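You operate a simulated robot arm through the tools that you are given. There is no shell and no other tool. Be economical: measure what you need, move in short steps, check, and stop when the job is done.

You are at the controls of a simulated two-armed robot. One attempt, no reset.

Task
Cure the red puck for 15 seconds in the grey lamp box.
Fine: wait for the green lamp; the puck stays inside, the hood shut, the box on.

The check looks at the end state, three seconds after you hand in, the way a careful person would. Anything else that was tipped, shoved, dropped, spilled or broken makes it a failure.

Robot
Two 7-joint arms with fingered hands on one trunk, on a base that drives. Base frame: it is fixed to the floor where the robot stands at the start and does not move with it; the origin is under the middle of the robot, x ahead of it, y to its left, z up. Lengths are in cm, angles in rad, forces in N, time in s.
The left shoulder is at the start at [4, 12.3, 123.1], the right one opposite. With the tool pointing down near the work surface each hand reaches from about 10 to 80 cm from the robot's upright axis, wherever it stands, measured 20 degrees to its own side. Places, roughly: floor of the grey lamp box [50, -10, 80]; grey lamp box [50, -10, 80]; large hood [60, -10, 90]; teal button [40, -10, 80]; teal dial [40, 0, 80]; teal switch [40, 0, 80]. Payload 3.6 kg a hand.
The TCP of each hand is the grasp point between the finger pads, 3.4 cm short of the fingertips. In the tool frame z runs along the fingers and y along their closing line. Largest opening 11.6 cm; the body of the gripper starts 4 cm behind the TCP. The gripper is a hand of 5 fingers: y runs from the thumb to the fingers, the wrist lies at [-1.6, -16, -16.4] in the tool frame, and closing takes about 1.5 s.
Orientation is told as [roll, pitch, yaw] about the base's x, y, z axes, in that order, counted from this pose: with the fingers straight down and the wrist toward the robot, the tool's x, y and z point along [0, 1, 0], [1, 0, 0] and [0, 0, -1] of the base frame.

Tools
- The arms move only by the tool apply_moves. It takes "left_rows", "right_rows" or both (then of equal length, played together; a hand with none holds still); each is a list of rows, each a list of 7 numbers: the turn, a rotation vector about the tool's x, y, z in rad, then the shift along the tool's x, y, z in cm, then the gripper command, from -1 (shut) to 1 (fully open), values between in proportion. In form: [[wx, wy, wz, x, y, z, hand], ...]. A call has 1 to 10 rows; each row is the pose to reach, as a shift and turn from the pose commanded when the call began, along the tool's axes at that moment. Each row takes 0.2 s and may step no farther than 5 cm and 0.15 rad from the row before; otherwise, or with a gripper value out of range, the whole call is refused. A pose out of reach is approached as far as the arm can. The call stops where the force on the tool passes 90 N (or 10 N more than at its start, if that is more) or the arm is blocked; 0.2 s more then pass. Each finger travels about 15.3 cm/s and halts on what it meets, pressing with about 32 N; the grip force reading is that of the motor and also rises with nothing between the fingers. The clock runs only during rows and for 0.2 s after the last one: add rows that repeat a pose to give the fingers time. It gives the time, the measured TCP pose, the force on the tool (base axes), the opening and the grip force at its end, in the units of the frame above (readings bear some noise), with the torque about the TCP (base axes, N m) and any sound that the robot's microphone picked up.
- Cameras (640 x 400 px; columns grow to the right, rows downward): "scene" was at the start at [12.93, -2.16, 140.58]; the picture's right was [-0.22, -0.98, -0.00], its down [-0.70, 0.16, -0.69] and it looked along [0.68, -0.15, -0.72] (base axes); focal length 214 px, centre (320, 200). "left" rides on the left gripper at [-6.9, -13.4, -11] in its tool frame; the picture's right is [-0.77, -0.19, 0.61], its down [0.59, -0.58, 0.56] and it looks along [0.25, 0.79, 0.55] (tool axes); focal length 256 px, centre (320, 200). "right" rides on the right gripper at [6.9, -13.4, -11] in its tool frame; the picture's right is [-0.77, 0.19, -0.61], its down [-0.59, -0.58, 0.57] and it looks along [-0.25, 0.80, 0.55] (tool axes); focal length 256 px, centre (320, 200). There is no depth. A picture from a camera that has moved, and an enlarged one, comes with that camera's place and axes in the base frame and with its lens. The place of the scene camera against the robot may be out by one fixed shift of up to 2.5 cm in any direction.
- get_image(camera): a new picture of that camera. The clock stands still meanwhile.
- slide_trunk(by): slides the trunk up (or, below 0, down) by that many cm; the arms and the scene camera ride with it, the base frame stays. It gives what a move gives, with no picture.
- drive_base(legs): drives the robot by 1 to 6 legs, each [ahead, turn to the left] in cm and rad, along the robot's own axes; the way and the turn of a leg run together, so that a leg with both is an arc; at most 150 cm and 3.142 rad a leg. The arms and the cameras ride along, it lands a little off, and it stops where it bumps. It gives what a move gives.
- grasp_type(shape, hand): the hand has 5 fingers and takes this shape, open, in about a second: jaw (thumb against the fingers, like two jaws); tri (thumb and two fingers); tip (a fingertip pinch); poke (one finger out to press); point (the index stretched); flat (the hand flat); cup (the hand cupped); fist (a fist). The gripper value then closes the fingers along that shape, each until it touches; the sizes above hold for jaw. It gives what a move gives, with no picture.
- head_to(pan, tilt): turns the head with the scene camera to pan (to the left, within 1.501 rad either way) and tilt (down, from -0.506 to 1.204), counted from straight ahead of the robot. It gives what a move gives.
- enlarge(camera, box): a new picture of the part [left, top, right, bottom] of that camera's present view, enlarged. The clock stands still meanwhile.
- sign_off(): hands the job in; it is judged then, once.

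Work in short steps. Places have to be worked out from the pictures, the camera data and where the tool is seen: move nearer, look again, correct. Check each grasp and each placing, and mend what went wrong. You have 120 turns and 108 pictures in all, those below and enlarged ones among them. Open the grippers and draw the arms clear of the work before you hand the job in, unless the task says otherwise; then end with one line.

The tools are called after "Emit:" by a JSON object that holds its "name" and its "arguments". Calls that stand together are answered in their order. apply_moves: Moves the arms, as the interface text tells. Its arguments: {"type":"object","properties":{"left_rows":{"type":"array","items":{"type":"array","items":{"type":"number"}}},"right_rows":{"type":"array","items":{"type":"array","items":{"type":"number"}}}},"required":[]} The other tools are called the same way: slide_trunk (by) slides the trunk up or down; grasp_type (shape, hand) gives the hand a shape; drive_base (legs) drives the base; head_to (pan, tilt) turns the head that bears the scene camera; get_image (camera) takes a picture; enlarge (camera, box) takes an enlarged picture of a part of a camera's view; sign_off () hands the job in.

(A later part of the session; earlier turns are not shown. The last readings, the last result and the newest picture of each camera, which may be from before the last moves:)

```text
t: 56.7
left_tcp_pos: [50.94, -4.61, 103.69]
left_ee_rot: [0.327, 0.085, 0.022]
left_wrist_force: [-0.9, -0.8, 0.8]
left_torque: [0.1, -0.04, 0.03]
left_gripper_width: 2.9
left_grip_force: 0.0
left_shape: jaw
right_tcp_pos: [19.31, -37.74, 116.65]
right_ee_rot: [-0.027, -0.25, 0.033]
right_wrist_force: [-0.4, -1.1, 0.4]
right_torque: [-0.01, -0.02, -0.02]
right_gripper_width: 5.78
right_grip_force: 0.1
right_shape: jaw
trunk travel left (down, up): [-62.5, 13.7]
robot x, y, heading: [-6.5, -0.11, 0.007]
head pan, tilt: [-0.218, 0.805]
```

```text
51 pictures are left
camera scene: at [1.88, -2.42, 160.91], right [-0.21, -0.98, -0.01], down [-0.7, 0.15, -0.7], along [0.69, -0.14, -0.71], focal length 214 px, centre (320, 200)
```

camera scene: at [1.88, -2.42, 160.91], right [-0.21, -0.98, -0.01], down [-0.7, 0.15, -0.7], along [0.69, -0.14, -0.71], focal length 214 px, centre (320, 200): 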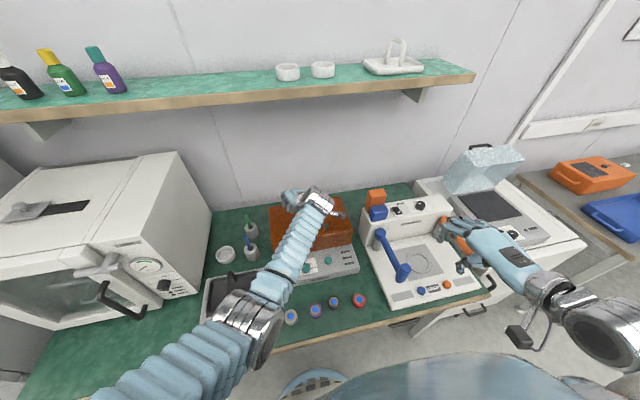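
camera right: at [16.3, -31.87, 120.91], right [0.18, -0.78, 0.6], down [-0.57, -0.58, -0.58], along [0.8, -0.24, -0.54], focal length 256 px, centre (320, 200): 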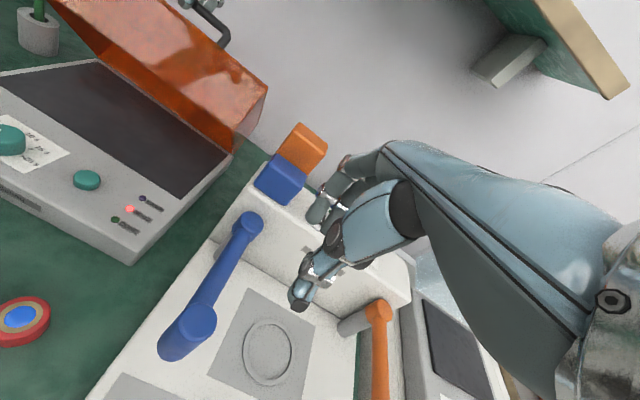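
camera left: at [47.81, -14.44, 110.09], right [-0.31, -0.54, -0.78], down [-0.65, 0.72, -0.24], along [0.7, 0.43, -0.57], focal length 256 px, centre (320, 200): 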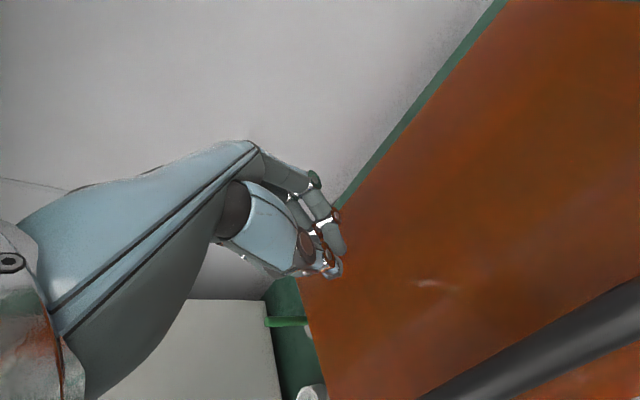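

It's rocking, with the trunk high. I'll raise the left hand well clear of the hood and straighten it.

Emit:
{"name": "apply_moves", "arguments": {"left_rows": [[-0.03, -0.1, 0, 0, 0, -3, -0.2], [-0.06, -0.2, 0, 0, 0, -6, -0.2], [-0.085, -0.33, 0, 2, 0, -9, -0.2], [-0.085, -0.33, 0, 2, 0, -9, -0.2], [-0.085, -0.33, 0, 2, 0, -9, -0.2]]}}

Emit:
{"name": "head_to", "arguments": {"pan": -0.218, "tilt": 0.9}}

Emit:
{"name": "head_to", "arguments": {"pan": -0.218, "tilt": 0.85}}

Emit:
{"name": "head_to", "arguments": {"pan": -0.218, "tilt": 0.9}}

Emit:
{"name": "get_image", "arguments": {"camera": "scene"}}

```text
t: 57.5
left_tcp_pos: [50.04, 0.68, 113.23]
left_ee_rot: [0.156, -0.072, 0.057]
left_wrist_force: [-1.1, -1.6, -4.3]
left_torque: [0.1, -0.2, 0.01]
left_gripper_width: 4.63
left_grip_force: 0.0
left_shape: jaw
right_tcp_pos: [15.93, -36.95, 118.44]
right_ee_rot: [-0.037, -0.318, 0.035]
right_wrist_force: [-3.3, 0.1, -2.4]
right_torque: [0.05, -0.14, -0.02]
right_gripper_width: 5.81
right_grip_force: 0.0
right_shape: jaw
trunk travel left (down, up): [-62.5, 13.7]
robot x, y, heading: [-6.63, -0.53, 0.015]
head pan, tilt: [-0.218, 0.805]
stopped in row 3 (left hand): the arm was blocked; the commanded pose is now the measured one
```

```text
t: 58.1
left_tcp_pos: [53.0, -0.14, 113.48]
left_ee_rot: [0.14, -0.069, 0.055]
left_wrist_force: [1.4, 0.7, 0.6]
left_torque: [0.0, 0.07, -0.02]
left_gripper_width: 4.63
left_grip_force: 0.1
left_shape: jaw
right_tcp_pos: [17.51, -37.18, 117.5]
right_ee_rot: [-0.034, -0.277, 0.029]
right_wrist_force: [0.6, 0.1, -0.1]
right_torque: [-0.03, 0.06, 0.03]
right_gripper_width: 5.78
right_grip_force: 0.0
right_shape: jaw
trunk travel left (down, up): [-62.5, 13.7]
robot x, y, heading: [-6.04, 0.09, 0.016]
head pan, tilt: [-0.218, 0.901]
```

```text
t: 58.7
left_tcp_pos: [52.35, -0.45, 112.59]
left_ee_rot: [0.139, -0.053, 0.055]
left_wrist_force: [-0.7, 0.2, -0.4]
left_torque: [0.02, -0.02, 0.02]
left_gripper_width: 4.64
left_grip_force: 0.0
left_shape: jaw
right_tcp_pos: [17.45, -37.39, 117.4]
right_ee_rot: [-0.035, -0.275, 0.03]
right_wrist_force: [-1.7, -0.2, 0.5]
right_torque: [-0.01, -0.06, 0.01]
right_gripper_width: 5.8
right_grip_force: 0.0
right_shape: jaw
trunk travel left (down, up): [-62.5, 13.7]
robot x, y, heading: [-6.42, -0.37, 0.017]
head pan, tilt: [-0.218, 0.85]
```

```text
t: 59.4
left_tcp_pos: [52.74, -0.37, 112.61]
left_ee_rot: [0.137, -0.052, 0.054]
left_wrist_force: [-0.3, 0.5, -0.5]
left_torque: [0.0, -0.02, -0.01]
left_gripper_width: 4.65
left_grip_force: 0.0
left_shape: jaw
right_tcp_pos: [17.66, -37.38, 117.37]
right_ee_rot: [-0.035, -0.275, 0.028]
right_wrist_force: [-0.3, -0.1, 1.0]
right_torque: [0.01, -0.02, 0.02]
right_gripper_width: 5.81
right_grip_force: 0.0
right_shape: jaw
trunk travel left (down, up): [-62.5, 13.7]
robot x, y, heading: [-6.1, -0.19, 0.015]
head pan, tilt: [-0.218, 0.901]
```

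```text
50 pictures are left
camera scene: at [3.92, -2.02, 159.94], right [-0.21, -0.98, 0.0], down [-0.77, 0.16, -0.62], along [0.61, -0.13, -0.78], focal length 214 px, centre (320, 200)
```

scene: 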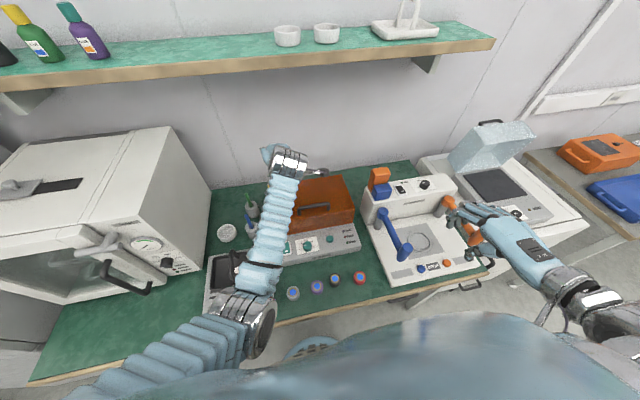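

It has settled with the hood closed and nothing else disturbed. I'll straighten both hands, then move the base forward 8 cm while nothing is in contact, so the arm alone can swing the hood.

Emit:
{"name": "apply_moves", "arguments": {"left_rows": [[0.02, -0.07, 0.01, 0, -2, -1, 0.05], [0.052, -0.137, 0.03, 0, -4, -1, 0.05], [0.052, -0.137, 0.03, 0, -6, -1, 0.05], [0.052, -0.137, 0.03, 0, -6, -1, 0.05]], "right_rows": [[0.1, 0.01, 0, 0, 0, 0, 0], [0.2, 0.02, 0, 0, 0, 0, 0], [0.27, 0.03, 0.03, 0, 0, 0, 0], [0.27, 0.03, 0.03, 0, 0, 0, 0]]}}

Emit:
{"name": "drive_base", "arguments": {"legs": [[4, 0]]}}

Emit:
{"name": "drive_base", "arguments": {"legs": [[4, 0]]}}

Emit:
{"name": "head_to", "arguments": {"pan": -0.218, "tilt": 0.86}}

Emit:
{"name": "head_to", "arguments": {"pan": -0.218, "tilt": 0.9}}

Emit:
{"name": "get_image", "arguments": {"camera": "left"}}

```text
t: 60.6
left_tcp_pos: [49.45, 3.15, 115.58]
left_ee_rot: [0.101, -0.081, 0.043]
left_wrist_force: [0.5, 0.8, -0.1]
left_torque: [-0.01, 0.0, 0.04]
left_gripper_width: 6.06
left_grip_force: 0.1
left_shape: jaw
right_tcp_pos: [17.03, -37.84, 116.77]
right_ee_rot: [0.007, -0.004, 0.0]
right_wrist_force: [-0.2, -0.8, 0.0]
right_torque: [0.01, 0.0, -0.01]
right_gripper_width: 5.8
right_grip_force: 0.1
right_shape: jaw
right hand out of reach, approached as far as the arm can: row 2, 3, 4
trunk travel left (down, up): [-62.5, 13.7]
robot x, y, heading: [-6.29, 0.06, 0.011]
head pan, tilt: [-0.218, 0.901]
stopped in row 4 (left hand): the arm was blocked; the commanded pose is now the measured one
```

```text
t: 61.5
left_tcp_pos: [52.42, 3.06, 116.18]
left_ee_rot: [0.102, -0.096, 0.04]
left_wrist_force: [-1.7, -0.1, -0.6]
left_torque: [0.0, -0.07, 0.02]
left_gripper_width: 6.05
left_grip_force: 0.0
left_shape: jaw
right_tcp_pos: [19.98, -37.74, 116.98]
right_ee_rot: [0.006, -0.013, -0.004]
right_wrist_force: [-0.9, 0.5, -0.4]
right_torque: [-0.01, -0.06, -0.03]
right_gripper_width: 5.8
right_grip_force: 0.0
right_shape: jaw
trunk travel left (down, up): [-62.5, 13.7]
robot x, y, heading: [-2.22, -0.09, 0.007]
head pan, tilt: [-0.218, 0.901]
```

```text
t: 62.3
left_tcp_pos: [56.65, 2.97, 115.96]
left_ee_rot: [0.104, -0.089, 0.038]
left_wrist_force: [-1.0, 0.2, -0.1]
left_torque: [-0.02, -0.04, 0.01]
left_gripper_width: 6.08
left_grip_force: 0.1
left_shape: jaw
right_tcp_pos: [24.09, -37.84, 116.89]
right_ee_rot: [0.007, -0.007, -0.007]
right_wrist_force: [-0.6, -0.2, -0.2]
right_torque: [0.0, -0.05, -0.04]
right_gripper_width: 5.8
right_grip_force: 0.0
right_shape: jaw
trunk travel left (down, up): [-62.5, 13.7]
robot x, y, heading: [1.92, -0.2, 0.01]
head pan, tilt: [-0.218, 0.901]
```

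```text
t: 63.0
left_tcp_pos: [57.2, 2.99, 115.81]
left_ee_rot: [0.107, -0.087, 0.039]
left_wrist_force: [0.9, 0.8, 0.0]
left_torque: [0.01, 0.01, 0.06]
left_gripper_width: 6.04
left_grip_force: 0.1
left_shape: jaw
right_tcp_pos: [24.54, -37.83, 116.65]
right_ee_rot: [0.006, -0.003, -0.01]
right_wrist_force: [-0.4, -0.2, 0.2]
right_torque: [0.0, 0.04, 0.0]
right_gripper_width: 5.8
right_grip_force: 0.0
right_shape: jaw
trunk travel left (down, up): [-62.5, 13.7]
robot x, y, heading: [1.5, 0.11, 0.007]
head pan, tilt: [-0.218, 0.86]
```

```text
t: 63.6
left_tcp_pos: [57.08, 3.06, 115.74]
left_ee_rot: [0.107, -0.086, 0.039]
left_wrist_force: [0.2, -0.9, 0.0]
left_torque: [0.0, 0.04, -0.01]
left_gripper_width: 6.07
left_grip_force: 0.1
left_shape: jaw
right_tcp_pos: [24.43, -37.88, 116.91]
right_ee_rot: [0.008, -0.003, -0.008]
right_wrist_force: [-0.2, 0.3, 0.2]
right_torque: [0.01, 0.01, -0.01]
right_gripper_width: 5.78
right_grip_force: 0.0
right_shape: jaw
trunk travel left (down, up): [-62.5, 13.7]
robot x, y, heading: [1.51, -0.15, 0.009]
head pan, tilt: [-0.218, 0.901]
```

```text
49 pictures are left
camera left: at [43.14, -5.6, 124.9], right [-0.1, -0.7, -0.7], down [-0.55, 0.63, -0.55], along [0.83, 0.34, -0.45], focal length 256 px, centre (320, 200)
```

left: 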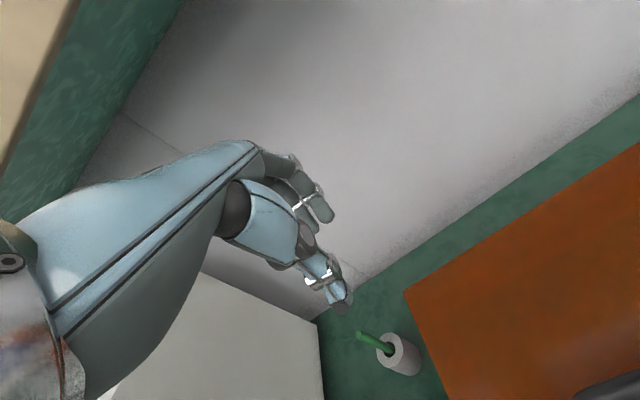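

Base is at x≈1.5 and steady. Now I'll bring the left hand above the handle again and straighten it.

Emit:
{"name": "apply_moves", "arguments": {"left_rows": [[0.02, -0.02, 0, -2.6, -2, 1.9, 0.05], [0.04, -0.05, 0, -5.2, -4, 3.8, 0.05], [0.06, -0.08, 0, -7.8, -6, 5.7, 0.05], [0.086, -0.107, 0, -10.4, -8, 7.7, 0.05], [0.086, -0.107, 0, -12.95, -9.8, 9.7, 0.05], [0.086, -0.107, 0, -12.95, -9.8, 9.7, 0.05]]}}

Emit:
{"name": "get_image", "arguments": {"camera": "left"}}

Emit:
{"name": "get_image", "arguments": {"camera": "scene"}}

```text
t: 64.3
left_tcp_pos: [58.89, 0.79, 117.2]
left_ee_rot: [0.177, -0.227, 0.018]
left_wrist_force: [0.0, -0.9, 0.0]
left_torque: [0.0, 0.0, -0.02]
left_gripper_width: 6.06
left_grip_force: 0.1
left_shape: jaw
right_tcp_pos: [24.51, -37.88, 116.72]
right_ee_rot: [0.006, -0.003, -0.009]
right_wrist_force: [-0.2, 0.1, 0.1]
right_torque: [0.02, 0.0, -0.02]
right_gripper_width: 5.82
right_grip_force: 0.2
right_shape: jaw
trunk travel left (down, up): [-62.5, 13.7]
robot x, y, heading: [1.24, 0.1, 0.007]
head pan, tilt: [-0.218, 0.901]
stopped in row 3 (left hand): the arm was blocked; the commanded pose is now the measured one
```

```text
48 pictures are left
camera left: at [43.83, -8.24, 123.59], right [0.0, -0.65, -0.76], down [-0.47, 0.67, -0.57], along [0.88, 0.36, -0.31], focal length 256 px, centre (320, 200)
```

left: 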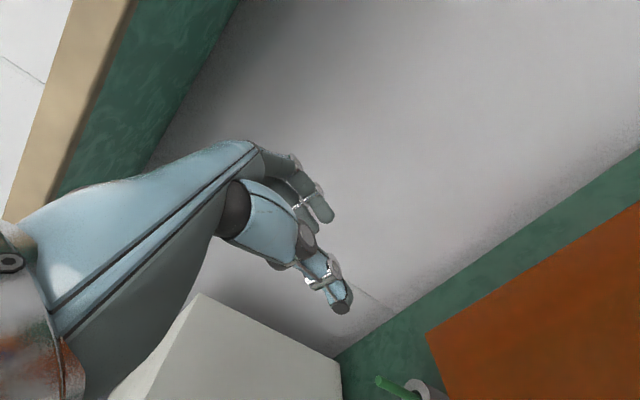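

```text
47 pictures are left
camera scene: at [11.83, -1.96, 159.94], right [-0.21, -0.98, 0.0], down [-0.77, 0.17, -0.62], along [0.61, -0.13, -0.78], focal length 214 px, centre (320, 200)
```

scene: 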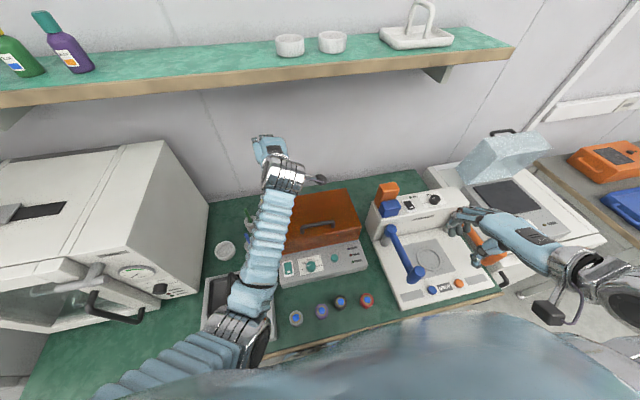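

The left arm is blocked somewhere, probably elbow against body. I'll take it out to its own side and up to free the elbow, straightening as it goes.

Emit:
{"name": "apply_moves", "arguments": {"left_rows": [[0.02, -0.02, 0, 2, 0, -2, 0.05], [0.05, -0.04, 0, 4.5, -1, -4, 0.05], [0.1, -0.08, 0, 7, -3, -4.4, 0.05], [0.15, -0.12, 0, 8.7, -5, -4.4, 0.05], [0.2, -0.16, 0, 8.7, -7, -4.4, 0.05], [0.227, -0.177, 0, 8.7, -7.1, -4.4, 0.05]]}}

Emit:
{"name": "get_image", "arguments": {"camera": "scene"}}

```text
t: 65.9
left_tcp_pos: [51.28, 11.01, 121.61]
left_ee_rot: [0.067, -0.027, 0.058]
left_wrist_force: [1.1, 0.4, 0.2]
left_torque: [0.04, -0.02, 0.0]
left_gripper_width: 6.06
left_grip_force: 0.1
left_shape: jaw
right_tcp_pos: [24.37, -37.85, 116.93]
right_ee_rot: [0.006, -0.005, -0.007]
right_wrist_force: [0.9, -0.7, -0.1]
right_torque: [-0.01, -0.03, 0.01]
right_gripper_width: 5.79
right_grip_force: 0.0
right_shape: jaw
trunk travel left (down, up): [-62.5, 13.7]
robot x, y, heading: [1.78, -0.05, 0.006]
head pan, tilt: [-0.218, 0.901]
stopped in row 6 (left hand): the arm was blocked; the commanded pose is now the measured one
```

```text
46 pictures are left
camera scene: at [11.8, -1.98, 159.94], right [-0.21, -0.98, 0.0], down [-0.77, 0.16, -0.62], along [0.61, -0.13, -0.78], focal length 214 px, centre (320, 200)
```

scene: 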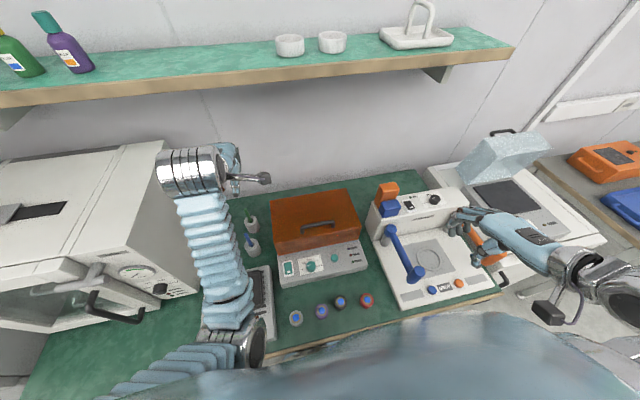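

The left arm is jammed, so I'll use the right arm for the hood; its reach there is better anyway. First I'll move it forward, then over the handle.

Emit:
{"name": "apply_moves", "arguments": {"right_rows": [[0, 0, 0, 0, 4, 1, 0.05], [0, 0, 0, 0, 8, 1, 0.05], [0, 0, 0, 1, 12, 2, 0.05], [0, 0, 0, 3, 16, 3, 0.05], [0, 0, 0, 6, 19, 4, 0.05], [0, 0, 0, 10, 21, 5, 0.05], [0, 0, 0, 14, 22.5, 5.5, 0.05], [0, 0, 0, 14, 22.5, 5.5, 0.05]]}}

Emit:
{"name": "get_image", "arguments": {"camera": "scene"}}

```text
t: 67.7
left_tcp_pos: [51.01, 10.99, 121.47]
left_ee_rot: [0.068, -0.026, 0.057]
left_wrist_force: [0.3, -0.9, 0.2]
left_torque: [0.01, -0.02, 0.01]
left_gripper_width: 6.05
left_grip_force: 0.1
left_shape: jaw
right_tcp_pos: [47.19, -24.1, 111.43]
right_ee_rot: [0.007, -0.005, -0.01]
right_wrist_force: [-1.2, -1.2, -0.6]
right_torque: [0.01, -0.03, 0.04]
right_gripper_width: 6.03
right_grip_force: 0.0
right_shape: jaw
trunk travel left (down, up): [-62.5, 13.7]
robot x, y, heading: [1.76, -0.14, 0.005]
head pan, tilt: [-0.218, 0.901]
```

```text
45 pictures are left
camera scene: at [11.78, -2.07, 159.94], right [-0.21, -0.98, 0.0], down [-0.77, 0.17, -0.62], along [0.61, -0.13, -0.78], focal length 214 px, centre (320, 200)
```

scene: 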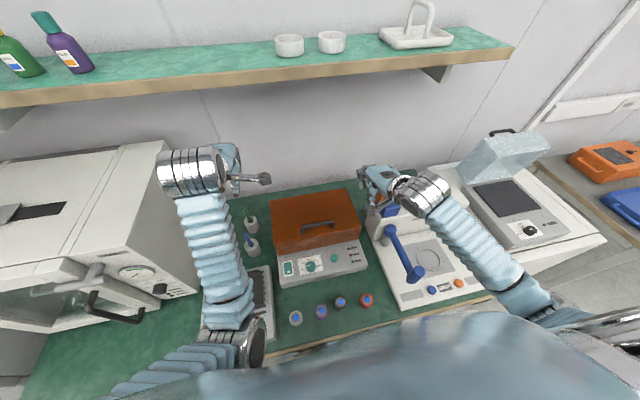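

The right arm is free and well configured. Moving over the handle.

Emit:
{"name": "apply_moves", "arguments": {"right_rows": [[0, 0, 0, 4, 0.3, 1.5, 0.05], [0, 0, 0, 8, 0.6, 3, 0.05], [0, 0, 0, 12, 0.9, 5, 0.05], [0, 0, 0, 15.3, 1.1, 7.5, 0.05], [0, 0, 0, 15.3, 1.1, 7.5, 0.05]]}}

Emit:
{"name": "get_image", "arguments": {"camera": "right"}}

```text
t: 68.9
left_tcp_pos: [51.09, 10.96, 121.5]
left_ee_rot: [0.069, -0.026, 0.057]
left_wrist_force: [0.0, -1.4, -0.7]
left_torque: [0.03, 0.0, 0.0]
left_gripper_width: 6.08
left_grip_force: 0.0
left_shape: jaw
right_tcp_pos: [48.26, -8.57, 103.96]
right_ee_rot: [0.006, -0.003, -0.007]
right_wrist_force: [0.2, 0.1, 0.5]
right_torque: [0.04, 0.0, 0.02]
right_gripper_width: 6.06
right_grip_force: 0.0
right_shape: jaw
trunk travel left (down, up): [-62.5, 13.7]
robot x, y, heading: [1.74, -0.25, 0.007]
head pan, tilt: [-0.218, 0.901]
```

```text
44 pictures are left
camera right: at [34.99, -1.75, 115.06], right [0.18, -0.77, 0.61], down [-0.58, -0.58, -0.57], along [0.8, -0.25, -0.55], focal length 256 px, centre (320, 200)
```

right: 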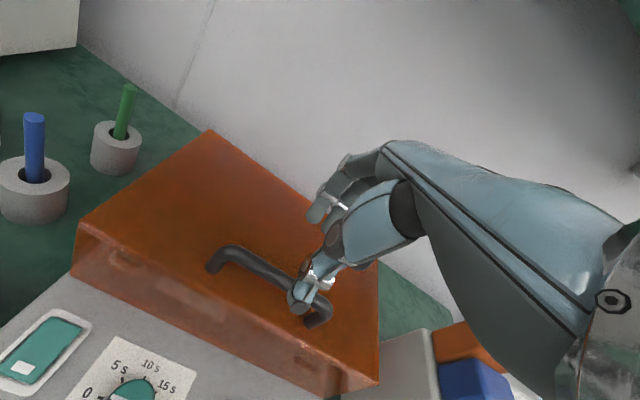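

The bar centre is at about (47.7,-8.4). I'll descend to straddle it.

Emit:
{"name": "apply_moves", "arguments": {"right_rows": [[0, 0, 0, 0.1, -0.3, 3, 0.05], [0, 0, 0, 0.1, -0.4, 6.4, 0.05], [0, 0, 0, 0.1, -0.4, 6.4, 0.05]]}}

Emit:
{"name": "get_image", "arguments": {"camera": "right"}}

```text
t: 69.7
left_tcp_pos: [51.26, 11.08, 121.58]
left_ee_rot: [0.069, -0.025, 0.059]
left_wrist_force: [-0.5, -0.1, 0.3]
left_torque: [-0.02, 0.01, -0.02]
left_gripper_width: 6.05
left_grip_force: 0.0
left_shape: jaw
right_tcp_pos: [47.58, -8.21, 97.74]
right_ee_rot: [0.007, -0.004, -0.008]
right_wrist_force: [-0.2, 0.7, -0.2]
right_torque: [0.01, -0.03, 0.01]
right_gripper_width: 6.05
right_grip_force: 0.0
right_shape: jaw
trunk travel left (down, up): [-62.5, 13.7]
robot x, y, heading: [1.72, 0.26, 0.008]
head pan, tilt: [-0.218, 0.901]
```

```text
43 pictures are left
camera right: at [34.28, -1.36, 108.86], right [0.18, -0.77, 0.61], down [-0.58, -0.58, -0.57], along [0.8, -0.25, -0.55], focal length 256 px, centre (320, 200)
```

right: 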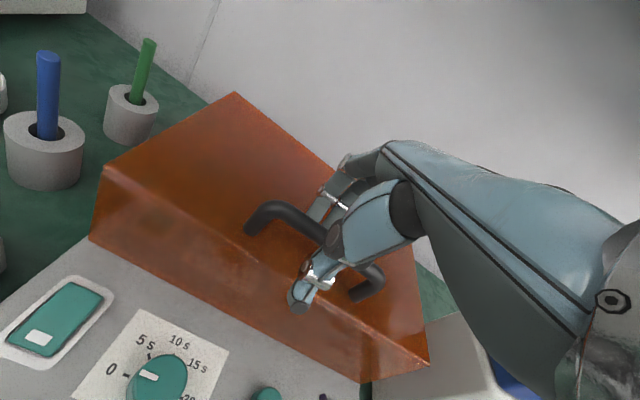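

The bar is straddled (and the dial pointer clearly reads 0). Closing, then starting the lift along the arc.

Emit:
{"name": "apply_moves", "arguments": {"right_rows": [[0, 0, 0, 0, 0, 0.2, -0.4], [0, 0, 0, 0, 0, 0.2, -1], [0, 0, 0, 0, 0, 0.2, -1], [0, 0, 0, 0, 0, 0.2, -1], [0, 0, 0, 0, 0.4, -1, -1], [0, 0, 0, 0, 1.2, -2.2, -1], [0, 0, 0, 0, 2.4, -3.4, -1], [0, 0, 0, 0, 3.6, -4.4, -1], [0, 0, 0, 0, 5, -5.3, -1], [0, 0, 0, 0, 6.4, -6, -1]]}}

Emit:
{"name": "get_image", "arguments": {"camera": "right"}}

```text
t: 71.9
left_tcp_pos: [51.39, 11.15, 121.38]
left_ee_rot: [0.069, -0.024, 0.057]
left_wrist_force: [0.5, -0.1, 0.1]
left_torque: [0.0, -0.01, -0.03]
left_gripper_width: 6.06
left_grip_force: 0.1
left_shape: jaw
right_tcp_pos: [54.43, -8.35, 103.55]
right_ee_rot: [0.008, 0.003, -0.007]
right_wrist_force: [7.5, 9.5, -17.6]
right_torque: [0.23, 0.09, 0.22]
right_gripper_width: 0.01
right_grip_force: 0.1
right_shape: jaw
trunk travel left (down, up): [-62.5, 13.7]
robot x, y, heading: [1.73, -0.23, 0.007]
head pan, tilt: [-0.218, 0.901]
```

```text
42 pictures are left
camera right: at [41.19, -1.53, 114.74], right [0.18, -0.77, 0.61], down [-0.58, -0.58, -0.57], along [0.79, -0.25, -0.56], focal length 256 px, centre (320, 200)
```

right: 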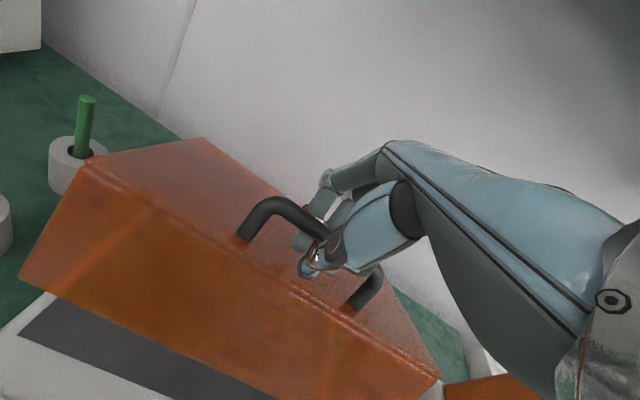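

It's rising well, hooked. Continuing along the arc I measured earlier.

Emit:
{"name": "apply_moves", "arguments": {"right_rows": [[0, 0, 0, 0, 1.8, -0.7, -1], [0, 0, 0, 0, 3.6, -1.2, -1], [0, 0, 0, 0, 5.5, -1.5, -1], [0, 0, 0, 0, 7.5, -1.7, -1], [0, 0, 0, 0, 9.5, -1.6, -1], [0, 0, 0, 0, 11.5, -1.4, -1], [0, 0, 0, 0, 13.5, -1, -1], [0, 0, 0, 0, 13.5, -1, -1]]}}

Emit:
{"name": "get_image", "arguments": {"camera": "right"}}

```text
t: 73.7
left_tcp_pos: [51.2, 11.07, 121.59]
left_ee_rot: [0.067, -0.027, 0.058]
left_wrist_force: [0.3, -0.3, -0.9]
left_torque: [-0.04, 0.04, 0.04]
left_gripper_width: 6.04
left_grip_force: 0.0
left_shape: jaw
right_tcp_pos: [67.63, -8.62, 104.83]
right_ee_rot: [0.007, -0.003, -0.007]
right_wrist_force: [0.5, 0.5, 1.0]
right_torque: [-0.01, 0.01, 0.14]
right_gripper_width: 0.04
right_grip_force: 32.0
right_shape: jaw
trunk travel left (down, up): [-62.5, 13.7]
robot x, y, heading: [1.44, -0.27, 0.004]
head pan, tilt: [-0.218, 0.901]
```

```text
41 pictures are left
camera right: at [54.45, -1.77, 115.83], right [0.18, -0.77, 0.61], down [-0.58, -0.58, -0.57], along [0.8, -0.25, -0.55], focal length 256 px, centre (320, 200)
```

right: 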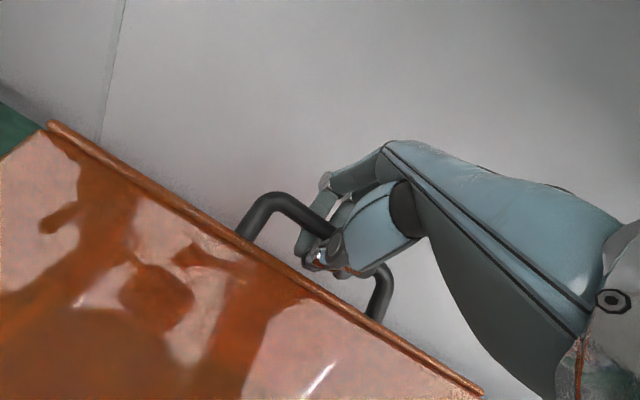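

No reach limit so far. A bit farther past balance.

Emit:
{"name": "apply_moves", "arguments": {"right_rows": [[0, 0, 0, 0, 1.8, 0.4, -1], [0, 0, 0, 0, 3.5, 0.9, -1], [0, 0, 0, 0, 5.2, 1.5, -1], [0, 0, 0, 0, 6.8, 2.2, -1], [0, 0, 0, 0, 6.8, 2.2, -1]]}}

Emit:
{"name": "get_image", "arguments": {"camera": "right"}}

```text
t: 74.9
left_tcp_pos: [51.16, 11.06, 121.59]
left_ee_rot: [0.068, -0.028, 0.057]
left_wrist_force: [0.3, 0.0, -0.5]
left_torque: [-0.01, -0.02, 0.03]
left_gripper_width: 6.07
left_grip_force: 0.1
left_shape: jaw
right_tcp_pos: [74.59, -8.73, 102.44]
right_ee_rot: [0.007, -0.003, -0.008]
right_wrist_force: [0.5, 0.6, -1.0]
right_torque: [0.03, 0.03, 0.12]
right_gripper_width: 0.0
right_grip_force: 31.7
right_shape: jaw
trunk travel left (down, up): [-62.5, 13.7]
robot x, y, heading: [1.44, -0.25, 0.003]
head pan, tilt: [-0.218, 0.901]
```

```text
40 pictures are left
camera right: at [61.28, -1.79, 113.55], right [0.18, -0.77, 0.61], down [-0.58, -0.58, -0.57], along [0.8, -0.25, -0.55], focal length 256 px, centre (320, 200)
```

right: 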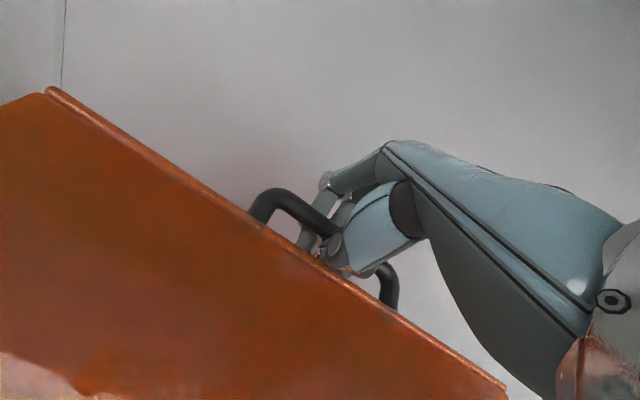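

Forces are near zero at about 80°, so the hood rests. I'll open the hand moderately and lift straight up out of the handle.

Emit:
{"name": "apply_moves", "arguments": {"right_rows": [[0, 0, 0, 0, 0, 0, -0.5], [0, 0, 0, 0, 0, 0, -0.3], [0, 0, 0, 0, 0, 0, -0.3], [0, 0, 0, 0, 0, -1.5, -0.3], [0, 0, 0, 0, 0, -3, -0.3], [0, 0, 0, 0, 0, -4.5, -0.3], [0, 0, 0, 0, 0, -6.5, -0.3], [0, 0, 0, 0, 0, -9, -0.3], [0, 0, 0, 0, 0, -9, -0.3]]}}

Emit:
{"name": "get_image", "arguments": {"camera": "right"}}

Emit:
{"name": "get_image", "arguments": {"camera": "scene"}}

```text
t: 76.9
left_tcp_pos: [51.26, 11.18, 121.5]
left_ee_rot: [0.068, -0.025, 0.057]
left_wrist_force: [0.1, 0.5, -0.4]
left_torque: [0.01, 0.0, 0.0]
left_gripper_width: 6.07
left_grip_force: 0.1
left_shape: jaw
right_tcp_pos: [74.74, -8.88, 111.51]
right_ee_rot: [0.008, -0.003, -0.008]
right_wrist_force: [0.0, 0.4, -1.1]
right_torque: [0.03, -0.02, 0.0]
right_gripper_width: 4.06
right_grip_force: 0.1
right_shape: jaw
trunk travel left (down, up): [-62.5, 13.7]
robot x, y, heading: [1.89, -0.14, 0.005]
head pan, tilt: [-0.218, 0.901]
```

```text
39 pictures are left
camera right: at [61.44, -1.89, 122.6], right [0.18, -0.77, 0.61], down [-0.58, -0.58, -0.57], along [0.79, -0.25, -0.55], focal length 256 px, centre (320, 200)
```

right: 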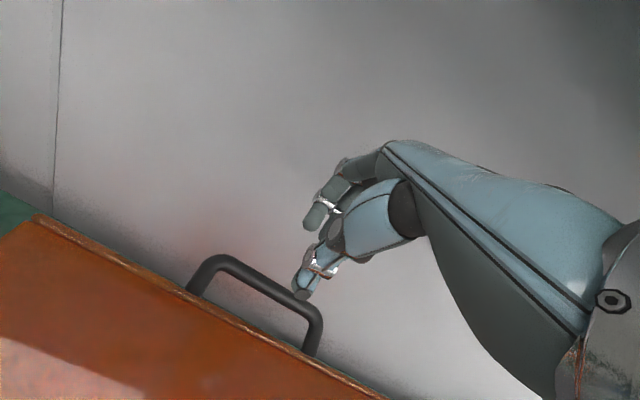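

```text
38 pictures are left
camera scene: at [11.86, -1.92, 159.93], right [-0.21, -0.98, 0.0], down [-0.77, 0.16, -0.62], along [0.61, -0.13, -0.78], focal length 214 px, centre (320, 200)
```

scene: 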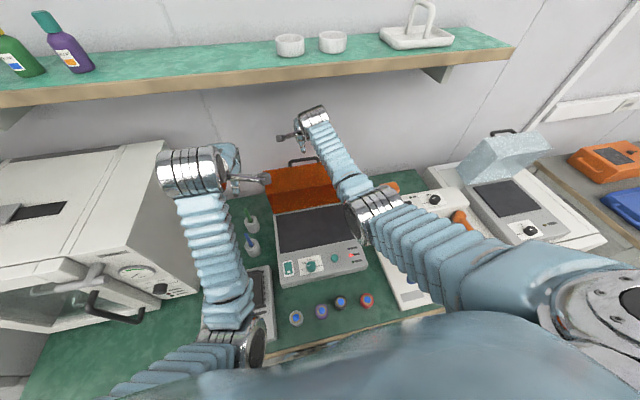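

The hood stands open on its own. I'll withdraw the right hand over it toward the right side.

Emit:
{"name": "apply_moves", "arguments": {"right_rows": [[0, 0, 0, 0, -3, -1.5, -0.2], [0, 0, 0, -1, -7, -2, -0.1], [0, 0, 0, -3, -11, -2, 0], [0, 0, 0, -6, -15, -2, 0], [0, 0, 0, -9, -19, -1, 0], [0, 0, 0, -12, -22, -1, 0], [0, 0, 0, -16, -25, 0, 0], [0, 0, 0, -20, -28, 0, 0], [0, 0, 0, -24, -31, 0, 0], [0, 0, 0, -27, -35, 0, 0]]}}

Emit:
{"name": "get_image", "arguments": {"camera": "scene"}}

```text
refused: row 5 steps farther than a row can; nothing moved
```

```text
37 pictures are left
camera scene: at [11.86, -1.92, 159.93], right [-0.21, -0.98, 0.0], down [-0.77, 0.16, -0.62], along [0.61, -0.13, -0.78], focal length 214 px, centre (320, 200)
```

scene: 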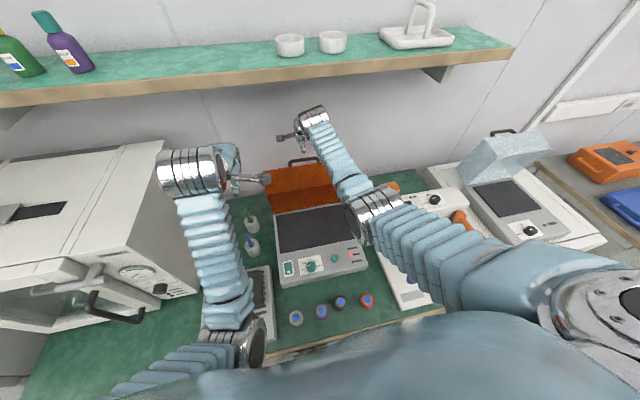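

A step was slightly too long, so I'll redo it with shorter steps.

Emit:
{"name": "apply_moves", "arguments": {"right_rows": [[0, 0, 0, 0, -3, -1.5, -0.2], [0, 0, 0, -1, -7, -2, -0.1], [0, 0, 0, -3, -11, -2, 0], [0, 0, 0, -5.5, -14.5, -2, 0], [0, 0, 0, -8, -18, -2, 0], [0, 0, 0, -11, -21, -2, 0], [0, 0, 0, -14, -24, -1.5, 0], [0, 0, 0, -17, -27, -1, 0], [0, 0, 0, -20, -30, -0.5, 0], [0, 0, 0, -23, -33, 0, 0]]}}

Emit:
{"name": "get_image", "arguments": {"camera": "scene"}}

```text
t: 79.1
left_tcp_pos: [51.08, 10.89, 121.56]
left_ee_rot: [0.071, -0.027, 0.058]
left_wrist_force: [-0.5, -0.6, 0.9]
left_torque: [0.04, 0.01, 0.0]
left_gripper_width: 6.06
left_grip_force: 0.1
left_shape: jaw
right_tcp_pos: [41.38, -31.63, 111.67]
right_ee_rot: [0.008, -0.006, -0.007]
right_wrist_force: [0.3, -0.6, -0.9]
right_torque: [0.02, 0.0, -0.02]
right_gripper_width: 5.74
right_grip_force: 0.1
right_shape: jaw
trunk travel left (down, up): [-62.5, 13.7]
robot x, y, heading: [1.66, -0.12, 0.007]
head pan, tilt: [-0.218, 0.901]
```

```text
36 pictures are left
camera scene: at [11.68, -2.06, 159.94], right [-0.21, -0.98, 0.0], down [-0.77, 0.17, -0.62], along [0.61, -0.13, -0.78], focal length 214 px, centre (320, 200)
```

scene: 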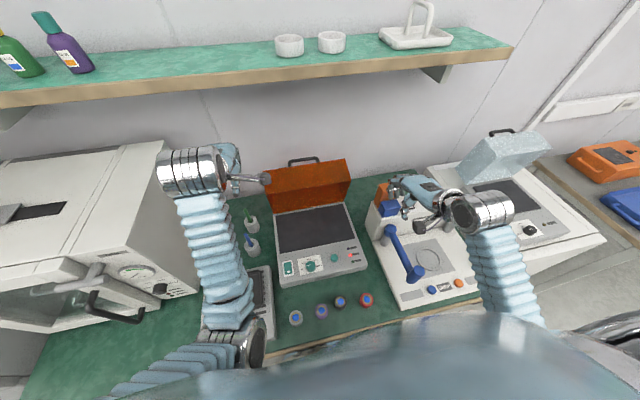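

The view is clear and the hood is open. Now I'll move the right hand to the dial with yaw +0.7; with the hood up, the knuckles have room.

Emit:
{"name": "apply_moves", "arguments": {"right_rows": [[0, 0, 0, 4, 0, 1.5, 0], [0, 0, 0, 8, -0.3, 3, 0], [0, 0, -0.1, 11.5, -0.6, 5, 0], [0, 0, -0.2, 14.5, -1, 7.5, 0], [0, 0, -0.3, 17.5, -1.4, 9.5, 0], [0, 0, -0.4, 20.5, -1.8, 11.5, 0], [0, 0, -0.5, 23.5, -2, 13, 0], [0, 0, -0.6, 26.5, -2.2, 14.5, 0], [0, 0, -0.7, 27.2, -2.2, 15.7, 0], [0, 0, -0.7, 27.2, -2.2, 15.7, 0]]}}

Emit:
{"name": "get_image", "arguments": {"camera": "right"}}

```text
t: 81.3
left_tcp_pos: [51.24, 11.19, 121.53]
left_ee_rot: [0.069, -0.025, 0.058]
left_wrist_force: [0.0, -0.3, -0.2]
left_torque: [-0.01, -0.03, 0.04]
left_gripper_width: 6.06
left_grip_force: 0.0
left_shape: jaw
right_tcp_pos: [39.62, -3.82, 95.72]
right_ee_rot: [0.002, -0.006, 0.693]
right_wrist_force: [0.5, -0.5, 0.1]
right_torque: [-0.03, 0.01, 0.0]
right_gripper_width: 5.77
right_grip_force: 0.1
right_shape: jaw
trunk travel left (down, up): [-62.5, 13.7]
robot x, y, heading: [1.52, -0.1, 0.008]
head pan, tilt: [-0.218, 0.901]
```

```text
35 pictures are left
camera right: at [24.92, -7.25, 106.75], right [0.63, -0.48, 0.61], down [-0.06, -0.82, -0.57], along [0.77, 0.32, -0.55], focal length 256 px, centre (320, 200)
```

right: 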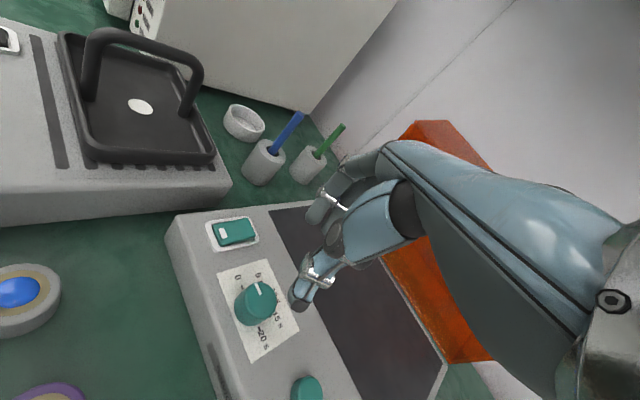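

The knob centre is at about (39.1,-4.6). I'll descend around it with the jaws slightly wider.

Emit:
{"name": "apply_moves", "arguments": {"right_rows": [[0, 0, 0, -0.2, -0.5, 0, 0.15], [0, 0, 0, -0.3, -0.9, 3, 0.15], [0, 0, 0, -0.3, -0.9, 6, 0.15], [0, 0, 0, -0.3, -0.9, 8, 0.15], [0, 0, 0, -0.3, -0.9, 8, 0.15]]}}

Emit:
{"name": "get_image", "arguments": {"camera": "right"}}

Emit:
{"name": "get_image", "arguments": {"camera": "left"}}

```text
t: 82.5
left_tcp_pos: [51.16, 11.06, 121.61]
left_ee_rot: [0.068, -0.027, 0.058]
left_wrist_force: [0.1, 1.2, -0.3]
left_torque: [-0.01, -0.01, -0.01]
left_gripper_width: 6.05
left_grip_force: 0.0
left_shape: jaw
right_tcp_pos: [39.12, -4.79, 87.87]
right_ee_rot: [0.003, -0.009, 0.693]
right_wrist_force: [-0.4, -0.1, 0.0]
right_torque: [0.0, -0.02, -0.02]
right_gripper_width: 6.65
right_grip_force: 0.1
right_shape: jaw
trunk travel left (down, up): [-62.5, 13.7]
robot x, y, heading: [1.9, -0.11, 0.006]
head pan, tilt: [-0.218, 0.901]
```

```text
34 pictures are left
camera right: at [24.38, -8.17, 98.81], right [0.63, -0.48, 0.61], down [-0.07, -0.82, -0.57], along [0.77, 0.32, -0.55], focal length 256 px, centre (320, 200)
```

right: 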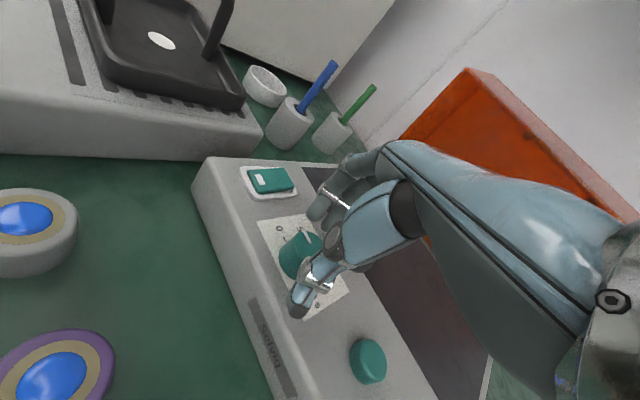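

```text
33 pictures are left
camera left: at [37.98, 2.63, 131.79], right [-0.13, -0.73, -0.67], down [-0.6, 0.59, -0.54], along [0.79, 0.33, -0.51], focal length 256 px, centre (320, 200)
```

left: 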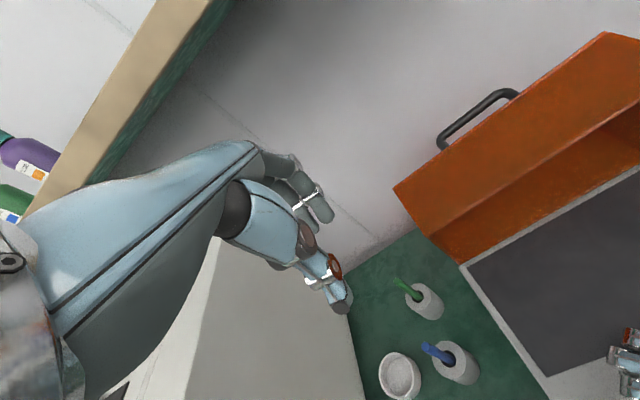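

The knob sits between thumb and fingers. I'll lower 0.6 cm more and close.

Emit:
{"name": "apply_moves", "arguments": {"right_rows": [[0, 0, 0, 0, 0, 0.6, 0.1], [0, 0, 0, 0, 0, 0.6, -0.3], [0, 0, 0, 0, 0, 0.6, -0.8], [0, 0, 0, 0, 0, 0.6, -0.8], [0, 0, 0, 0, 0, 0.6, -0.8]]}}

Emit:
{"name": "get_image", "arguments": {"camera": "right"}}

```text
t: 83.7
left_tcp_pos: [51.17, 10.94, 121.47]
left_ee_rot: [0.068, -0.026, 0.058]
left_wrist_force: [0.2, 0.7, -0.1]
left_torque: [0.01, 0.01, 0.02]
left_gripper_width: 6.07
left_grip_force: 0.0
left_shape: jaw
right_tcp_pos: [39.11, -4.84, 87.21]
right_ee_rot: [0.003, -0.006, 0.692]
right_wrist_force: [-3.8, -2.5, -0.6]
right_torque: [0.09, -0.09, -0.02]
right_gripper_width: 2.68
right_grip_force: 31.8
right_shape: jaw
trunk travel left (down, up): [-62.5, 13.7]
robot x, y, heading: [2.01, -0.37, 0.005]
head pan, tilt: [-0.218, 0.901]
```

```text
32 pictures are left
camera right: at [24.31, -8.16, 98.21], right [0.63, -0.48, 0.61], down [-0.07, -0.82, -0.57], along [0.77, 0.32, -0.55], focal length 256 px, centre (320, 200)
```

right: 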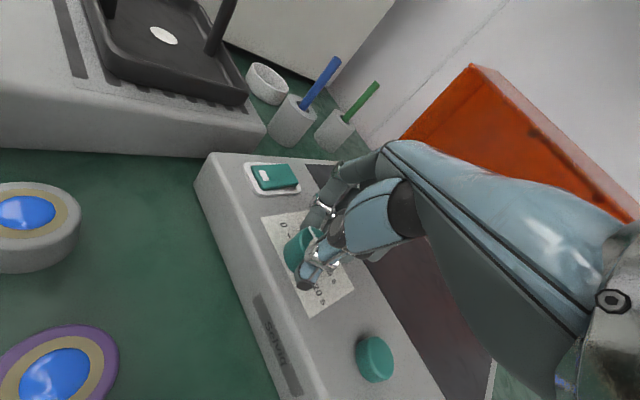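

It has gripped the knob at 2.7 cm. Rotating clockwise by 1.1 rad.

Emit:
{"name": "apply_moves", "arguments": {"right_rows": [[0, 0, 0.13, 0, 0, 0, -0.8], [0, 0, 0.26, 0, 0, 0, -0.8], [0, 0, 0.4, 0, 0, 0, -0.8], [0, 0, 0.54, 0, 0, 0, -0.8], [0, 0, 0.68, 0, 0, 0, -0.8], [0, 0, 0.82, 0, 0, 0, -0.8], [0, 0, 0.96, 0, 0, 0, -0.8], [0, 0, 1.1, 0, 0, 0, -0.8], [0, 0, 1.1, 0, 0, 0, -0.8]]}}

Emit:
{"name": "get_image", "arguments": {"camera": "right"}}

```text
t: 85.0
left_tcp_pos: [51.04, 12.2, 121.52]
left_ee_rot: [0.071, -0.027, 0.063]
left_wrist_force: [0.3, -0.6, -0.3]
left_torque: [-0.02, 0.04, 0.01]
left_gripper_width: 6.08
left_grip_force: 0.1
left_shape: jaw
right_tcp_pos: [39.23, -9.01, 86.22]
right_ee_rot: [-0.107, -0.025, 0.098]
right_wrist_force: [-3.6, 17.7, 5.3]
right_torque: [0.42, 0.1, 0.13]
right_gripper_width: 1.7
right_grip_force: 32.3
right_shape: jaw
trunk travel left (down, up): [-62.5, 13.7]
robot x, y, heading: [1.71, 0.06, 0.022]
head pan, tilt: [-0.218, 0.901]
stopped in row 6 (right hand): the force on the tool passed its limit at 131 N (the readings are from after the stop); the commanded pose is now the measured one
```

```text
31 pictures are left
camera right: at [24.91, -2.28, 96.2], right [0.24, -0.68, 0.69], down [-0.5, -0.7, -0.51], along [0.83, -0.23, -0.51], focal length 256 px, centre (320, 200)
```

right: 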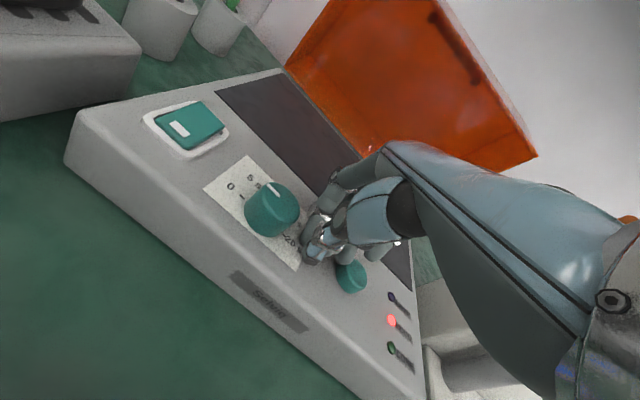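

The arm hit a limit and slipped off, but the dial turned partway. I'll raise the hand clear of the panel.

Emit:
{"name": "apply_moves", "arguments": {"right_rows": [[0, 0, 0, 0, 0, -2, -0.3], [0, 0, 0, 0, 0, -5, 0], [0.02, 0.1, 0, 0, 0, -9, 0], [0.02, 0.1, 0, 0, 0, -9, 0]]}}

Emit:
{"name": "get_image", "arguments": {"camera": "right"}}

Emit:
{"name": "get_image", "arguments": {"camera": "scene"}}

```text
t: 86.0
left_tcp_pos: [51.14, 11.4, 121.52]
left_ee_rot: [0.071, -0.025, 0.063]
left_wrist_force: [0.4, 0.2, -0.4]
left_torque: [0.04, -0.02, 0.01]
left_gripper_width: 6.05
left_grip_force: 0.1
left_shape: jaw
right_tcp_pos: [38.5, -8.62, 94.86]
right_ee_rot: [-0.008, 0.0, 0.096]
right_wrist_force: [-0.5, 0.0, -0.8]
right_torque: [0.05, 0.0, 0.02]
right_gripper_width: 5.76
right_grip_force: 0.0
right_shape: jaw
trunk travel left (down, up): [-62.5, 13.7]
robot x, y, heading: [1.79, -0.13, 0.016]
head pan, tilt: [-0.218, 0.901]
```

```text
30 pictures are left
camera right: at [24.57, -2.89, 105.93], right [0.26, -0.75, 0.61], down [-0.52, -0.64, -0.56], along [0.81, -0.17, -0.55], focal length 256 px, centre (320, 200)
```

right: 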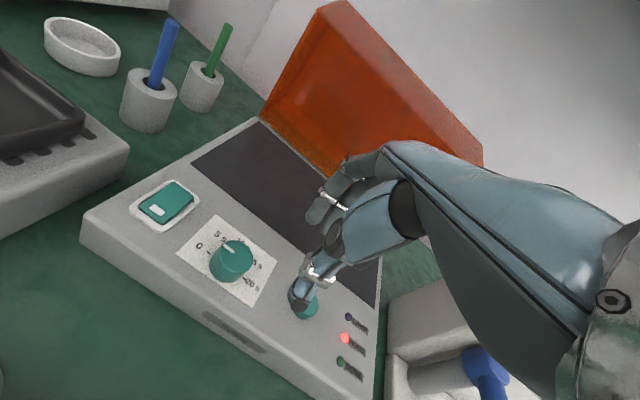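

```text
29 pictures are left
camera scene: at [11.89, -1.93, 159.93], right [-0.2, -0.98, 0.0], down [-0.77, 0.16, -0.62], along [0.61, -0.12, -0.78], focal length 214 px, centre (320, 200)
```

scene: 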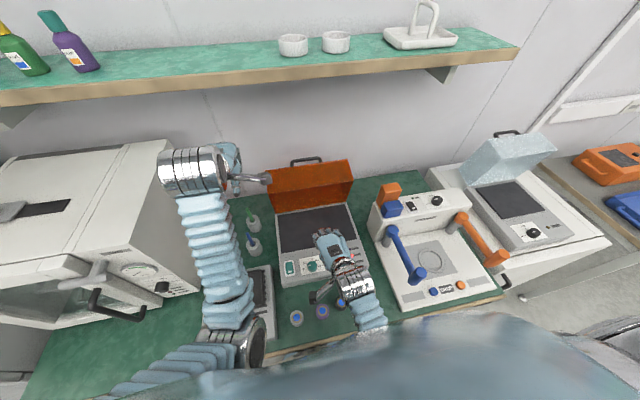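

The belly cramps the right arm. With nothing in contact, I'll back the base up in two gentle 5 cm legs, then look at the dial.

Emit:
{"name": "drive_base", "arguments": {"legs": [[-5, 0]]}}

Emit:
{"name": "drive_base", "arguments": {"legs": [[-5, 0]]}}

Emit:
{"name": "head_to", "arguments": {"pan": -0.218, "tilt": 0.86}}

Emit:
{"name": "head_to", "arguments": {"pan": -0.218, "tilt": 0.9}}

Emit:
{"name": "apply_moves", "arguments": {"right_rows": [[0, 0, 0, 0, 0, 0, 0]]}}

```text
t: 86.9
left_tcp_pos: [47.21, 11.39, 121.33]
left_ee_rot: [0.072, -0.022, 0.065]
left_wrist_force: [-0.5, -0.9, 0.8]
left_torque: [-0.01, 0.05, -0.02]
left_gripper_width: 6.07
left_grip_force: 0.1
left_shape: jaw
right_tcp_pos: [34.42, -8.67, 94.83]
right_ee_rot: [-0.008, 0.007, 0.094]
right_wrist_force: [0.4, -0.2, 0.1]
right_torque: [-0.03, 0.04, -0.02]
right_gripper_width: 5.79
right_grip_force: 0.0
right_shape: jaw
trunk travel left (down, up): [-62.5, 13.7]
robot x, y, heading: [-3.23, -0.26, 0.021]
head pan, tilt: [-0.218, 0.901]
```

```text
t: 87.8
left_tcp_pos: [41.35, 11.43, 121.61]
left_ee_rot: [0.072, -0.03, 0.067]
left_wrist_force: [0.7, 0.1, -0.1]
left_torque: [0.0, -0.02, -0.02]
left_gripper_width: 6.07
left_grip_force: 0.0
left_shape: jaw
right_tcp_pos: [28.87, -8.72, 94.91]
right_ee_rot: [-0.007, -0.003, 0.094]
right_wrist_force: [-0.2, -0.5, -0.3]
right_torque: [-0.02, 0.0, 0.0]
right_gripper_width: 5.76
right_grip_force: 0.0
right_shape: jaw
trunk travel left (down, up): [-62.5, 13.7]
robot x, y, heading: [-7.97, -0.41, 0.017]
head pan, tilt: [-0.218, 0.901]
```

```text
t: 88.4
left_tcp_pos: [41.06, 11.49, 121.81]
left_ee_rot: [0.073, -0.031, 0.066]
left_wrist_force: [-0.5, 0.5, -1.0]
left_torque: [0.02, -0.04, -0.02]
left_gripper_width: 6.06
left_grip_force: 0.0
left_shape: jaw
right_tcp_pos: [28.71, -8.62, 95.19]
right_ee_rot: [-0.008, -0.004, 0.094]
right_wrist_force: [-0.2, 0.2, 0.2]
right_torque: [0.01, 0.01, 0.03]
right_gripper_width: 5.76
right_grip_force: 0.0
right_shape: jaw
trunk travel left (down, up): [-62.5, 13.7]
robot x, y, heading: [-8.24, -0.68, 0.016]
head pan, tilt: [-0.218, 0.86]
```

```text
t: 89.1
left_tcp_pos: [41.17, 11.46, 121.7]
left_ee_rot: [0.072, -0.032, 0.066]
left_wrist_force: [-0.8, 0.5, 0.3]
left_torque: [0.01, -0.04, -0.02]
left_gripper_width: 6.04
left_grip_force: 0.0
left_shape: jaw
right_tcp_pos: [28.85, -8.74, 95.15]
right_ee_rot: [-0.007, -0.004, 0.096]
right_wrist_force: [-0.1, -0.5, -0.4]
right_torque: [-0.01, 0.01, 0.03]
right_gripper_width: 5.76
right_grip_force: 0.1
right_shape: jaw
trunk travel left (down, up): [-62.5, 13.7]
robot x, y, heading: [-8.03, -0.15, 0.02]
head pan, tilt: [-0.218, 0.901]
```

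```text
t: 89.5
left_tcp_pos: [41.07, 11.55, 121.58]
left_ee_rot: [0.072, -0.032, 0.068]
left_wrist_force: [0.0, 0.8, -0.6]
left_torque: [0.01, -0.03, 0.03]
left_gripper_width: 6.08
left_grip_force: 0.1
left_shape: jaw
right_tcp_pos: [28.58, -8.6, 95.01]
right_ee_rot: [-0.006, -0.006, 0.095]
right_wrist_force: [-0.3, 0.6, 0.8]
right_torque: [0.0, -0.03, -0.03]
right_gripper_width: 5.79
right_grip_force: 0.1
right_shape: jaw
trunk travel left (down, up): [-62.5, 13.7]
robot x, y, heading: [-8.05, -0.44, 0.017]
head pan, tilt: [-0.218, 0.901]
```

Stable, and no swaying this time. I'll take a close look at the dial from here.

Emit:
{"name": "enlarge", "arguments": {"camera": "right", "box": [160, 140, 400, 290]}}

```text
2.67 times, centred on (280, 215) of right
camera zoom: at [14.68, -3.03, 105.96], right [0.26, -0.74, 0.62], down [-0.52, -0.64, -0.56], along [0.82, -0.17, -0.55], focal length 683 px, centre (427, 160)
```

zoom: 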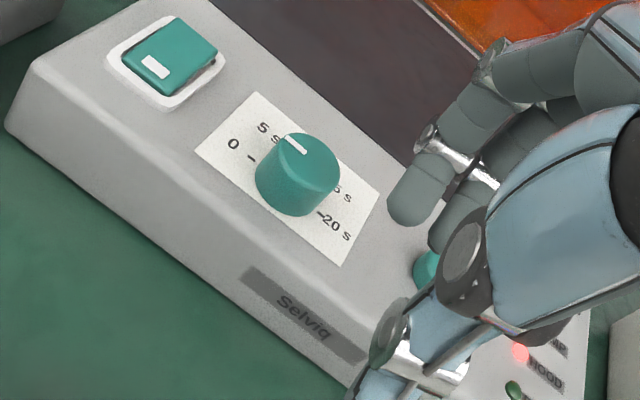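

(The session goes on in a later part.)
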